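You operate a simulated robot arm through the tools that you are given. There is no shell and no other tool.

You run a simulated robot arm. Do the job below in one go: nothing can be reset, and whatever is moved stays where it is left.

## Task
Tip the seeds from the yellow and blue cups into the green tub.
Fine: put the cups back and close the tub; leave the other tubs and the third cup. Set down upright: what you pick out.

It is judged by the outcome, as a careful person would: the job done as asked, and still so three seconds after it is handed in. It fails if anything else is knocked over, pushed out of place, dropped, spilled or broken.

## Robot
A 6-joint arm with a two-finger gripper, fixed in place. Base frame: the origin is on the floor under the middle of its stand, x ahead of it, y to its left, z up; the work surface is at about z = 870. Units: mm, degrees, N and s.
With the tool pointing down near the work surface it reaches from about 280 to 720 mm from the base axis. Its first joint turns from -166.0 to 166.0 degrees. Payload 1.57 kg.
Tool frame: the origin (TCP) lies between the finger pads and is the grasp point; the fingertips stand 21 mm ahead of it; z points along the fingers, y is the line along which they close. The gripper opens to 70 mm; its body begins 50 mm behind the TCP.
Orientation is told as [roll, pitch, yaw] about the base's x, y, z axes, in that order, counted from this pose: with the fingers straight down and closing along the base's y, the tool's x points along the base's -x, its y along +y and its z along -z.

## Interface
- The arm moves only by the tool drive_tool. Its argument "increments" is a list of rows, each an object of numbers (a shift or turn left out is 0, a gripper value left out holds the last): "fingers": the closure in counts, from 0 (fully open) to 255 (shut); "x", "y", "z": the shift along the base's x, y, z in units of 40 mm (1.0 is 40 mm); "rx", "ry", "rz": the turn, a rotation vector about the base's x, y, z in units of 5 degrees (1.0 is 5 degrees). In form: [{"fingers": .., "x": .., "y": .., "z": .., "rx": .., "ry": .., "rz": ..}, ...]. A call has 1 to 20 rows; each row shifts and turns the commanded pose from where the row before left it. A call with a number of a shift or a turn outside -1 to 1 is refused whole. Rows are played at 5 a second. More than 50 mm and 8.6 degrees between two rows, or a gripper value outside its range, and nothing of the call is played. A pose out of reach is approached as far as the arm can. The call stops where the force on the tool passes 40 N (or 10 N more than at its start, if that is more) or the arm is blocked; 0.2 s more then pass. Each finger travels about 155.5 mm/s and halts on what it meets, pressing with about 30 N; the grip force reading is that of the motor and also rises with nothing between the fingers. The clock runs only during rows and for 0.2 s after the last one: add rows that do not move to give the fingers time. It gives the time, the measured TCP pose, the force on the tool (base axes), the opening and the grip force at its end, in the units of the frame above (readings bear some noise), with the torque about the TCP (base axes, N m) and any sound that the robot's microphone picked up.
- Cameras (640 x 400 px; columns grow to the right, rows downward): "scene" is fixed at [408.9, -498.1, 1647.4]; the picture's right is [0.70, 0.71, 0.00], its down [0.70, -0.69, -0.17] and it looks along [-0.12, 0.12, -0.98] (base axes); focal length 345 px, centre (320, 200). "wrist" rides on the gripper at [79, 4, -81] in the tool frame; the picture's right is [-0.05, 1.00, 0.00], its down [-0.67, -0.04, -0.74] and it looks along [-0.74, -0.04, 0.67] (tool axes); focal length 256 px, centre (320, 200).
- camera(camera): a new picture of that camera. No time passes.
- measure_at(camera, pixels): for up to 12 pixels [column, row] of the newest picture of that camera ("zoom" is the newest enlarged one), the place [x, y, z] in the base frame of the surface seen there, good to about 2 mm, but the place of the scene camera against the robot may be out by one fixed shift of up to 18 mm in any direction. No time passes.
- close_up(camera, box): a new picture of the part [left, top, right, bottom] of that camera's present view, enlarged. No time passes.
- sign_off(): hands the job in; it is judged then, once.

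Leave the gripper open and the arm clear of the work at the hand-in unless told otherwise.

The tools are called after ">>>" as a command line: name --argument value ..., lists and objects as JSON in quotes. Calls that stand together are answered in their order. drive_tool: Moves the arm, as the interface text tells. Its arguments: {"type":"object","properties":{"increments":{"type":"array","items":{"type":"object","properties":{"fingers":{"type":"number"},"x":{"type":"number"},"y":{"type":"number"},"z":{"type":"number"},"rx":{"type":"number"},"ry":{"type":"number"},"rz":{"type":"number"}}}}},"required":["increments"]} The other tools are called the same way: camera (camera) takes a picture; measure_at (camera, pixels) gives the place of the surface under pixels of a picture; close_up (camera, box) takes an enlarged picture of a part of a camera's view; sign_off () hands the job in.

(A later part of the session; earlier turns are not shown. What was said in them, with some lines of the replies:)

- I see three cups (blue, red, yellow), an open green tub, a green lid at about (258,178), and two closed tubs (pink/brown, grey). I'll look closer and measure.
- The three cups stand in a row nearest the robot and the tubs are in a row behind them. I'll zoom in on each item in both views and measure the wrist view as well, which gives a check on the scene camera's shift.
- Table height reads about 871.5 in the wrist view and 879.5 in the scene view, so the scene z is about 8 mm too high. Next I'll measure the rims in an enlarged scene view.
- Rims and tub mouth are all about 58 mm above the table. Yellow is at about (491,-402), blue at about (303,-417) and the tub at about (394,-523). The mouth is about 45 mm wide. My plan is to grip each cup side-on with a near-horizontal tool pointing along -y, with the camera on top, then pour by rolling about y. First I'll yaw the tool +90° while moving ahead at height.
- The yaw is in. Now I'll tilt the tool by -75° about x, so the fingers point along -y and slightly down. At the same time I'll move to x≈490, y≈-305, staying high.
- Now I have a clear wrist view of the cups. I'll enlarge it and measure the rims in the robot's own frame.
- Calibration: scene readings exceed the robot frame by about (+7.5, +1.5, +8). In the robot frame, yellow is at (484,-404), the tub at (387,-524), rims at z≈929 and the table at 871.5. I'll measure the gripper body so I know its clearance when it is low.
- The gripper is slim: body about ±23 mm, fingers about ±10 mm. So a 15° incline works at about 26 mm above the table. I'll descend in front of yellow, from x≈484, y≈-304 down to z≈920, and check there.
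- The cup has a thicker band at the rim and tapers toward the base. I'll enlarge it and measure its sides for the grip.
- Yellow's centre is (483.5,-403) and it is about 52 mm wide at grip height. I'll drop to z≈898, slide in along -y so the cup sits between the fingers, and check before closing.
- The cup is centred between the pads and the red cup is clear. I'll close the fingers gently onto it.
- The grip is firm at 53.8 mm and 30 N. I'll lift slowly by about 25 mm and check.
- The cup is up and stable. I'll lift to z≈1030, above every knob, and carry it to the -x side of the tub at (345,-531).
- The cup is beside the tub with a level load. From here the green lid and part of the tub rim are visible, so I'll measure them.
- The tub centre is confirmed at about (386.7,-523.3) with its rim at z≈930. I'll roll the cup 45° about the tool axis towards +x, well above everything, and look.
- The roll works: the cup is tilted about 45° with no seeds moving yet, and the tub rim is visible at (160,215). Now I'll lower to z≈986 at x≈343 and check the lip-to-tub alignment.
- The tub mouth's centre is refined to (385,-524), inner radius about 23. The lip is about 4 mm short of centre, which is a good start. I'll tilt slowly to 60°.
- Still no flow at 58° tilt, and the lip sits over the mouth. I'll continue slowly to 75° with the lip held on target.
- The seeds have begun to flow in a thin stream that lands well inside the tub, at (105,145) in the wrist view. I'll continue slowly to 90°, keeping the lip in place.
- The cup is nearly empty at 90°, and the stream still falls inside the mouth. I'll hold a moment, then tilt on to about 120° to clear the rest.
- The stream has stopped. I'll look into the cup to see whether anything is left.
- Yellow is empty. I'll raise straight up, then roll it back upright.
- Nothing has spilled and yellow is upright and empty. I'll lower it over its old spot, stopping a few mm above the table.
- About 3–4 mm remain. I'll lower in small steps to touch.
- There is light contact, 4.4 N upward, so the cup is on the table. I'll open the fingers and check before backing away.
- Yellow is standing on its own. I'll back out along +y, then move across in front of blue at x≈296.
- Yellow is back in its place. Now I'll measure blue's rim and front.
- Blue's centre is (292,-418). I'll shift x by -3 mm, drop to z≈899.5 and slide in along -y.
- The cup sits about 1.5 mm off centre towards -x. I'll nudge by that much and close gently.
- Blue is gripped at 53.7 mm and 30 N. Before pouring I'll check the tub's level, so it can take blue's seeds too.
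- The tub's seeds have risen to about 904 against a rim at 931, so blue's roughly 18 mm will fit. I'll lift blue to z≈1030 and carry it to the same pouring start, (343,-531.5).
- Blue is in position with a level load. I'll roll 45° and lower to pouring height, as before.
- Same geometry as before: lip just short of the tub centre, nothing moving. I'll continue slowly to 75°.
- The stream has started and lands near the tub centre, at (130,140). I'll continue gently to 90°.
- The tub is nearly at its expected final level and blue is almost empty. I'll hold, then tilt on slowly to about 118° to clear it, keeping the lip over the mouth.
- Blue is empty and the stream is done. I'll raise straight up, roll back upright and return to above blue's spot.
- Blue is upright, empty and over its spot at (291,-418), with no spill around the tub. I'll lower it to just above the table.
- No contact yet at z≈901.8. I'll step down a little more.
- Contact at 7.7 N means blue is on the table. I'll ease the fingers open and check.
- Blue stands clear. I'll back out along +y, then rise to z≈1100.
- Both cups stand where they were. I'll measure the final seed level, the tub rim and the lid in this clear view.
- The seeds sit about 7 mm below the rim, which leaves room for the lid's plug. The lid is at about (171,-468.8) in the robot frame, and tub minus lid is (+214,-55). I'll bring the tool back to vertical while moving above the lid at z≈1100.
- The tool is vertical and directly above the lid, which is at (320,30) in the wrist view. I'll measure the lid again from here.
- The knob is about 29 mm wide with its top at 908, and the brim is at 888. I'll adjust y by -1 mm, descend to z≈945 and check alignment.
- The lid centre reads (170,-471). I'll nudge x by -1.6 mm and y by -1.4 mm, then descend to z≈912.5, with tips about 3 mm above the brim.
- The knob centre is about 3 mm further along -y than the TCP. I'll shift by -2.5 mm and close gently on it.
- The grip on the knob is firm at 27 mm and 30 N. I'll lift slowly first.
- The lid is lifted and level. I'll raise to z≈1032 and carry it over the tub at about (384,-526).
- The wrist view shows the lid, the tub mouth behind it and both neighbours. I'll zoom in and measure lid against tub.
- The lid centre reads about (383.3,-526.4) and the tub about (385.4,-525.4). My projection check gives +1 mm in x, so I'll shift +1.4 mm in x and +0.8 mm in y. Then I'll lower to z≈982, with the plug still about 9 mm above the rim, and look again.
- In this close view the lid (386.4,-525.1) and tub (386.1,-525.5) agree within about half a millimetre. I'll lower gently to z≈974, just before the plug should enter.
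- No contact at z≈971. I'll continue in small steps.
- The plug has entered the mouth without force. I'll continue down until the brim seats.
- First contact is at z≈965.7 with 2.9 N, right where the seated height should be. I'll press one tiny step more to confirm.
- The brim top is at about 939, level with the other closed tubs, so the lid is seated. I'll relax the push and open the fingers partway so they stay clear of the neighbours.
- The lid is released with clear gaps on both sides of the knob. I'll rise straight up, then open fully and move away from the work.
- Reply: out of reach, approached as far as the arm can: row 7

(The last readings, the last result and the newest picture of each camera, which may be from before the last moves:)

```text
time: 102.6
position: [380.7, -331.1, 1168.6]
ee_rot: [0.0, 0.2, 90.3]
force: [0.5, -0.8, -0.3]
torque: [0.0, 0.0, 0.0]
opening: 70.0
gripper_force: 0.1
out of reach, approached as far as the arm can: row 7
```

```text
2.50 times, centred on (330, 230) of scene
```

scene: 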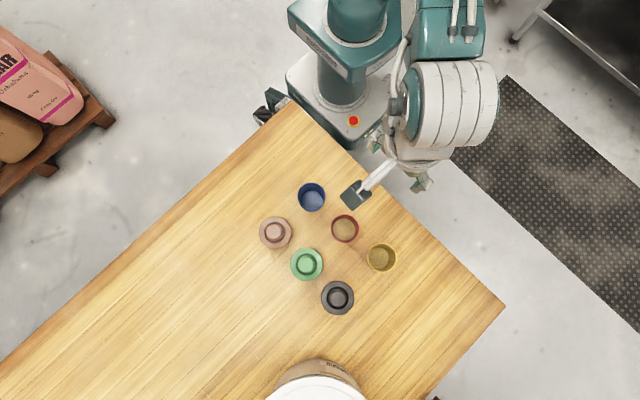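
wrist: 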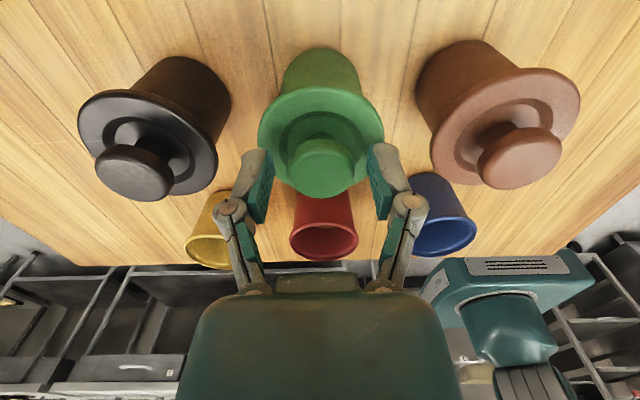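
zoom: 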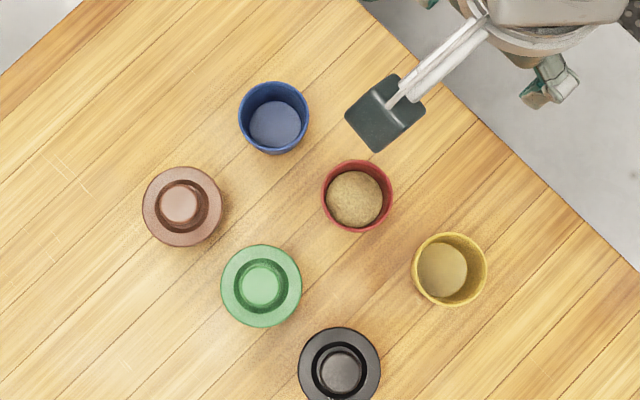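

Everything is in place and the tub is closed. As a last check I'll measure that the lid is level and the cups are back on their spots.

>>> measure_at --camera "zoom" --pixels '[[228, 285], [295, 285], [262, 250], [262, 320], [414, 270], [485, 270], [450, 235], [240, 117], [307, 117], [273, 84], [262, 283], [180, 203]]'

>>> close_up --camera "scene" --box '[260, 220, 350, 310]'

```text
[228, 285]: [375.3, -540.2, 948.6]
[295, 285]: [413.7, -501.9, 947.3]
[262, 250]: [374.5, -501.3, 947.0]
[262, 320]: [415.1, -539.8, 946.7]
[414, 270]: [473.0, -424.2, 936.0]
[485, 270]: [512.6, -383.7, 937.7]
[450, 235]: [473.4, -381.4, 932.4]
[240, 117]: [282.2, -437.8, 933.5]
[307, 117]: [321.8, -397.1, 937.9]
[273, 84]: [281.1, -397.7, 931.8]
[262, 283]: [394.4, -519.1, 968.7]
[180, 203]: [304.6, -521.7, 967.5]
```

```text
4.44 times, centred on (305, 265) of scene
```

zoom: 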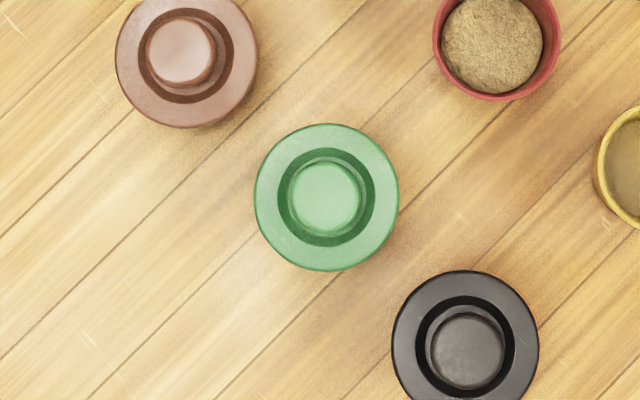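

Everything checks out. The lid is level, with all four brim points within 2 mm and the same height as the other tubs. Yellow and blue are upright, empty and within about 2 mm of where they started. The red cup and the other two tubs were not touched, and I see no spilled seeds. The gripper is open and the arm is high and clear of the work, so I'm handing in.

>>> sign_off

```text
The job is handed in.
```

The seeds from the yellow and blue cups are in the green tub, and the tub is closed with its green lid. I've handed the job in; I haven't been given a verdict.

- **Cups:** both are empty and upright, within about 2 mm of where they started.
- **Tub:** the seeds came to about 7 mm below the rim. The lid is level and sits at the same height as the lids on the other two tubs.
- **Left alone:** I did not touch the red cup or the other two tubs, and I saw no seeds spilled.
- **Arm:** the gripper is open and the arm is well above the work.
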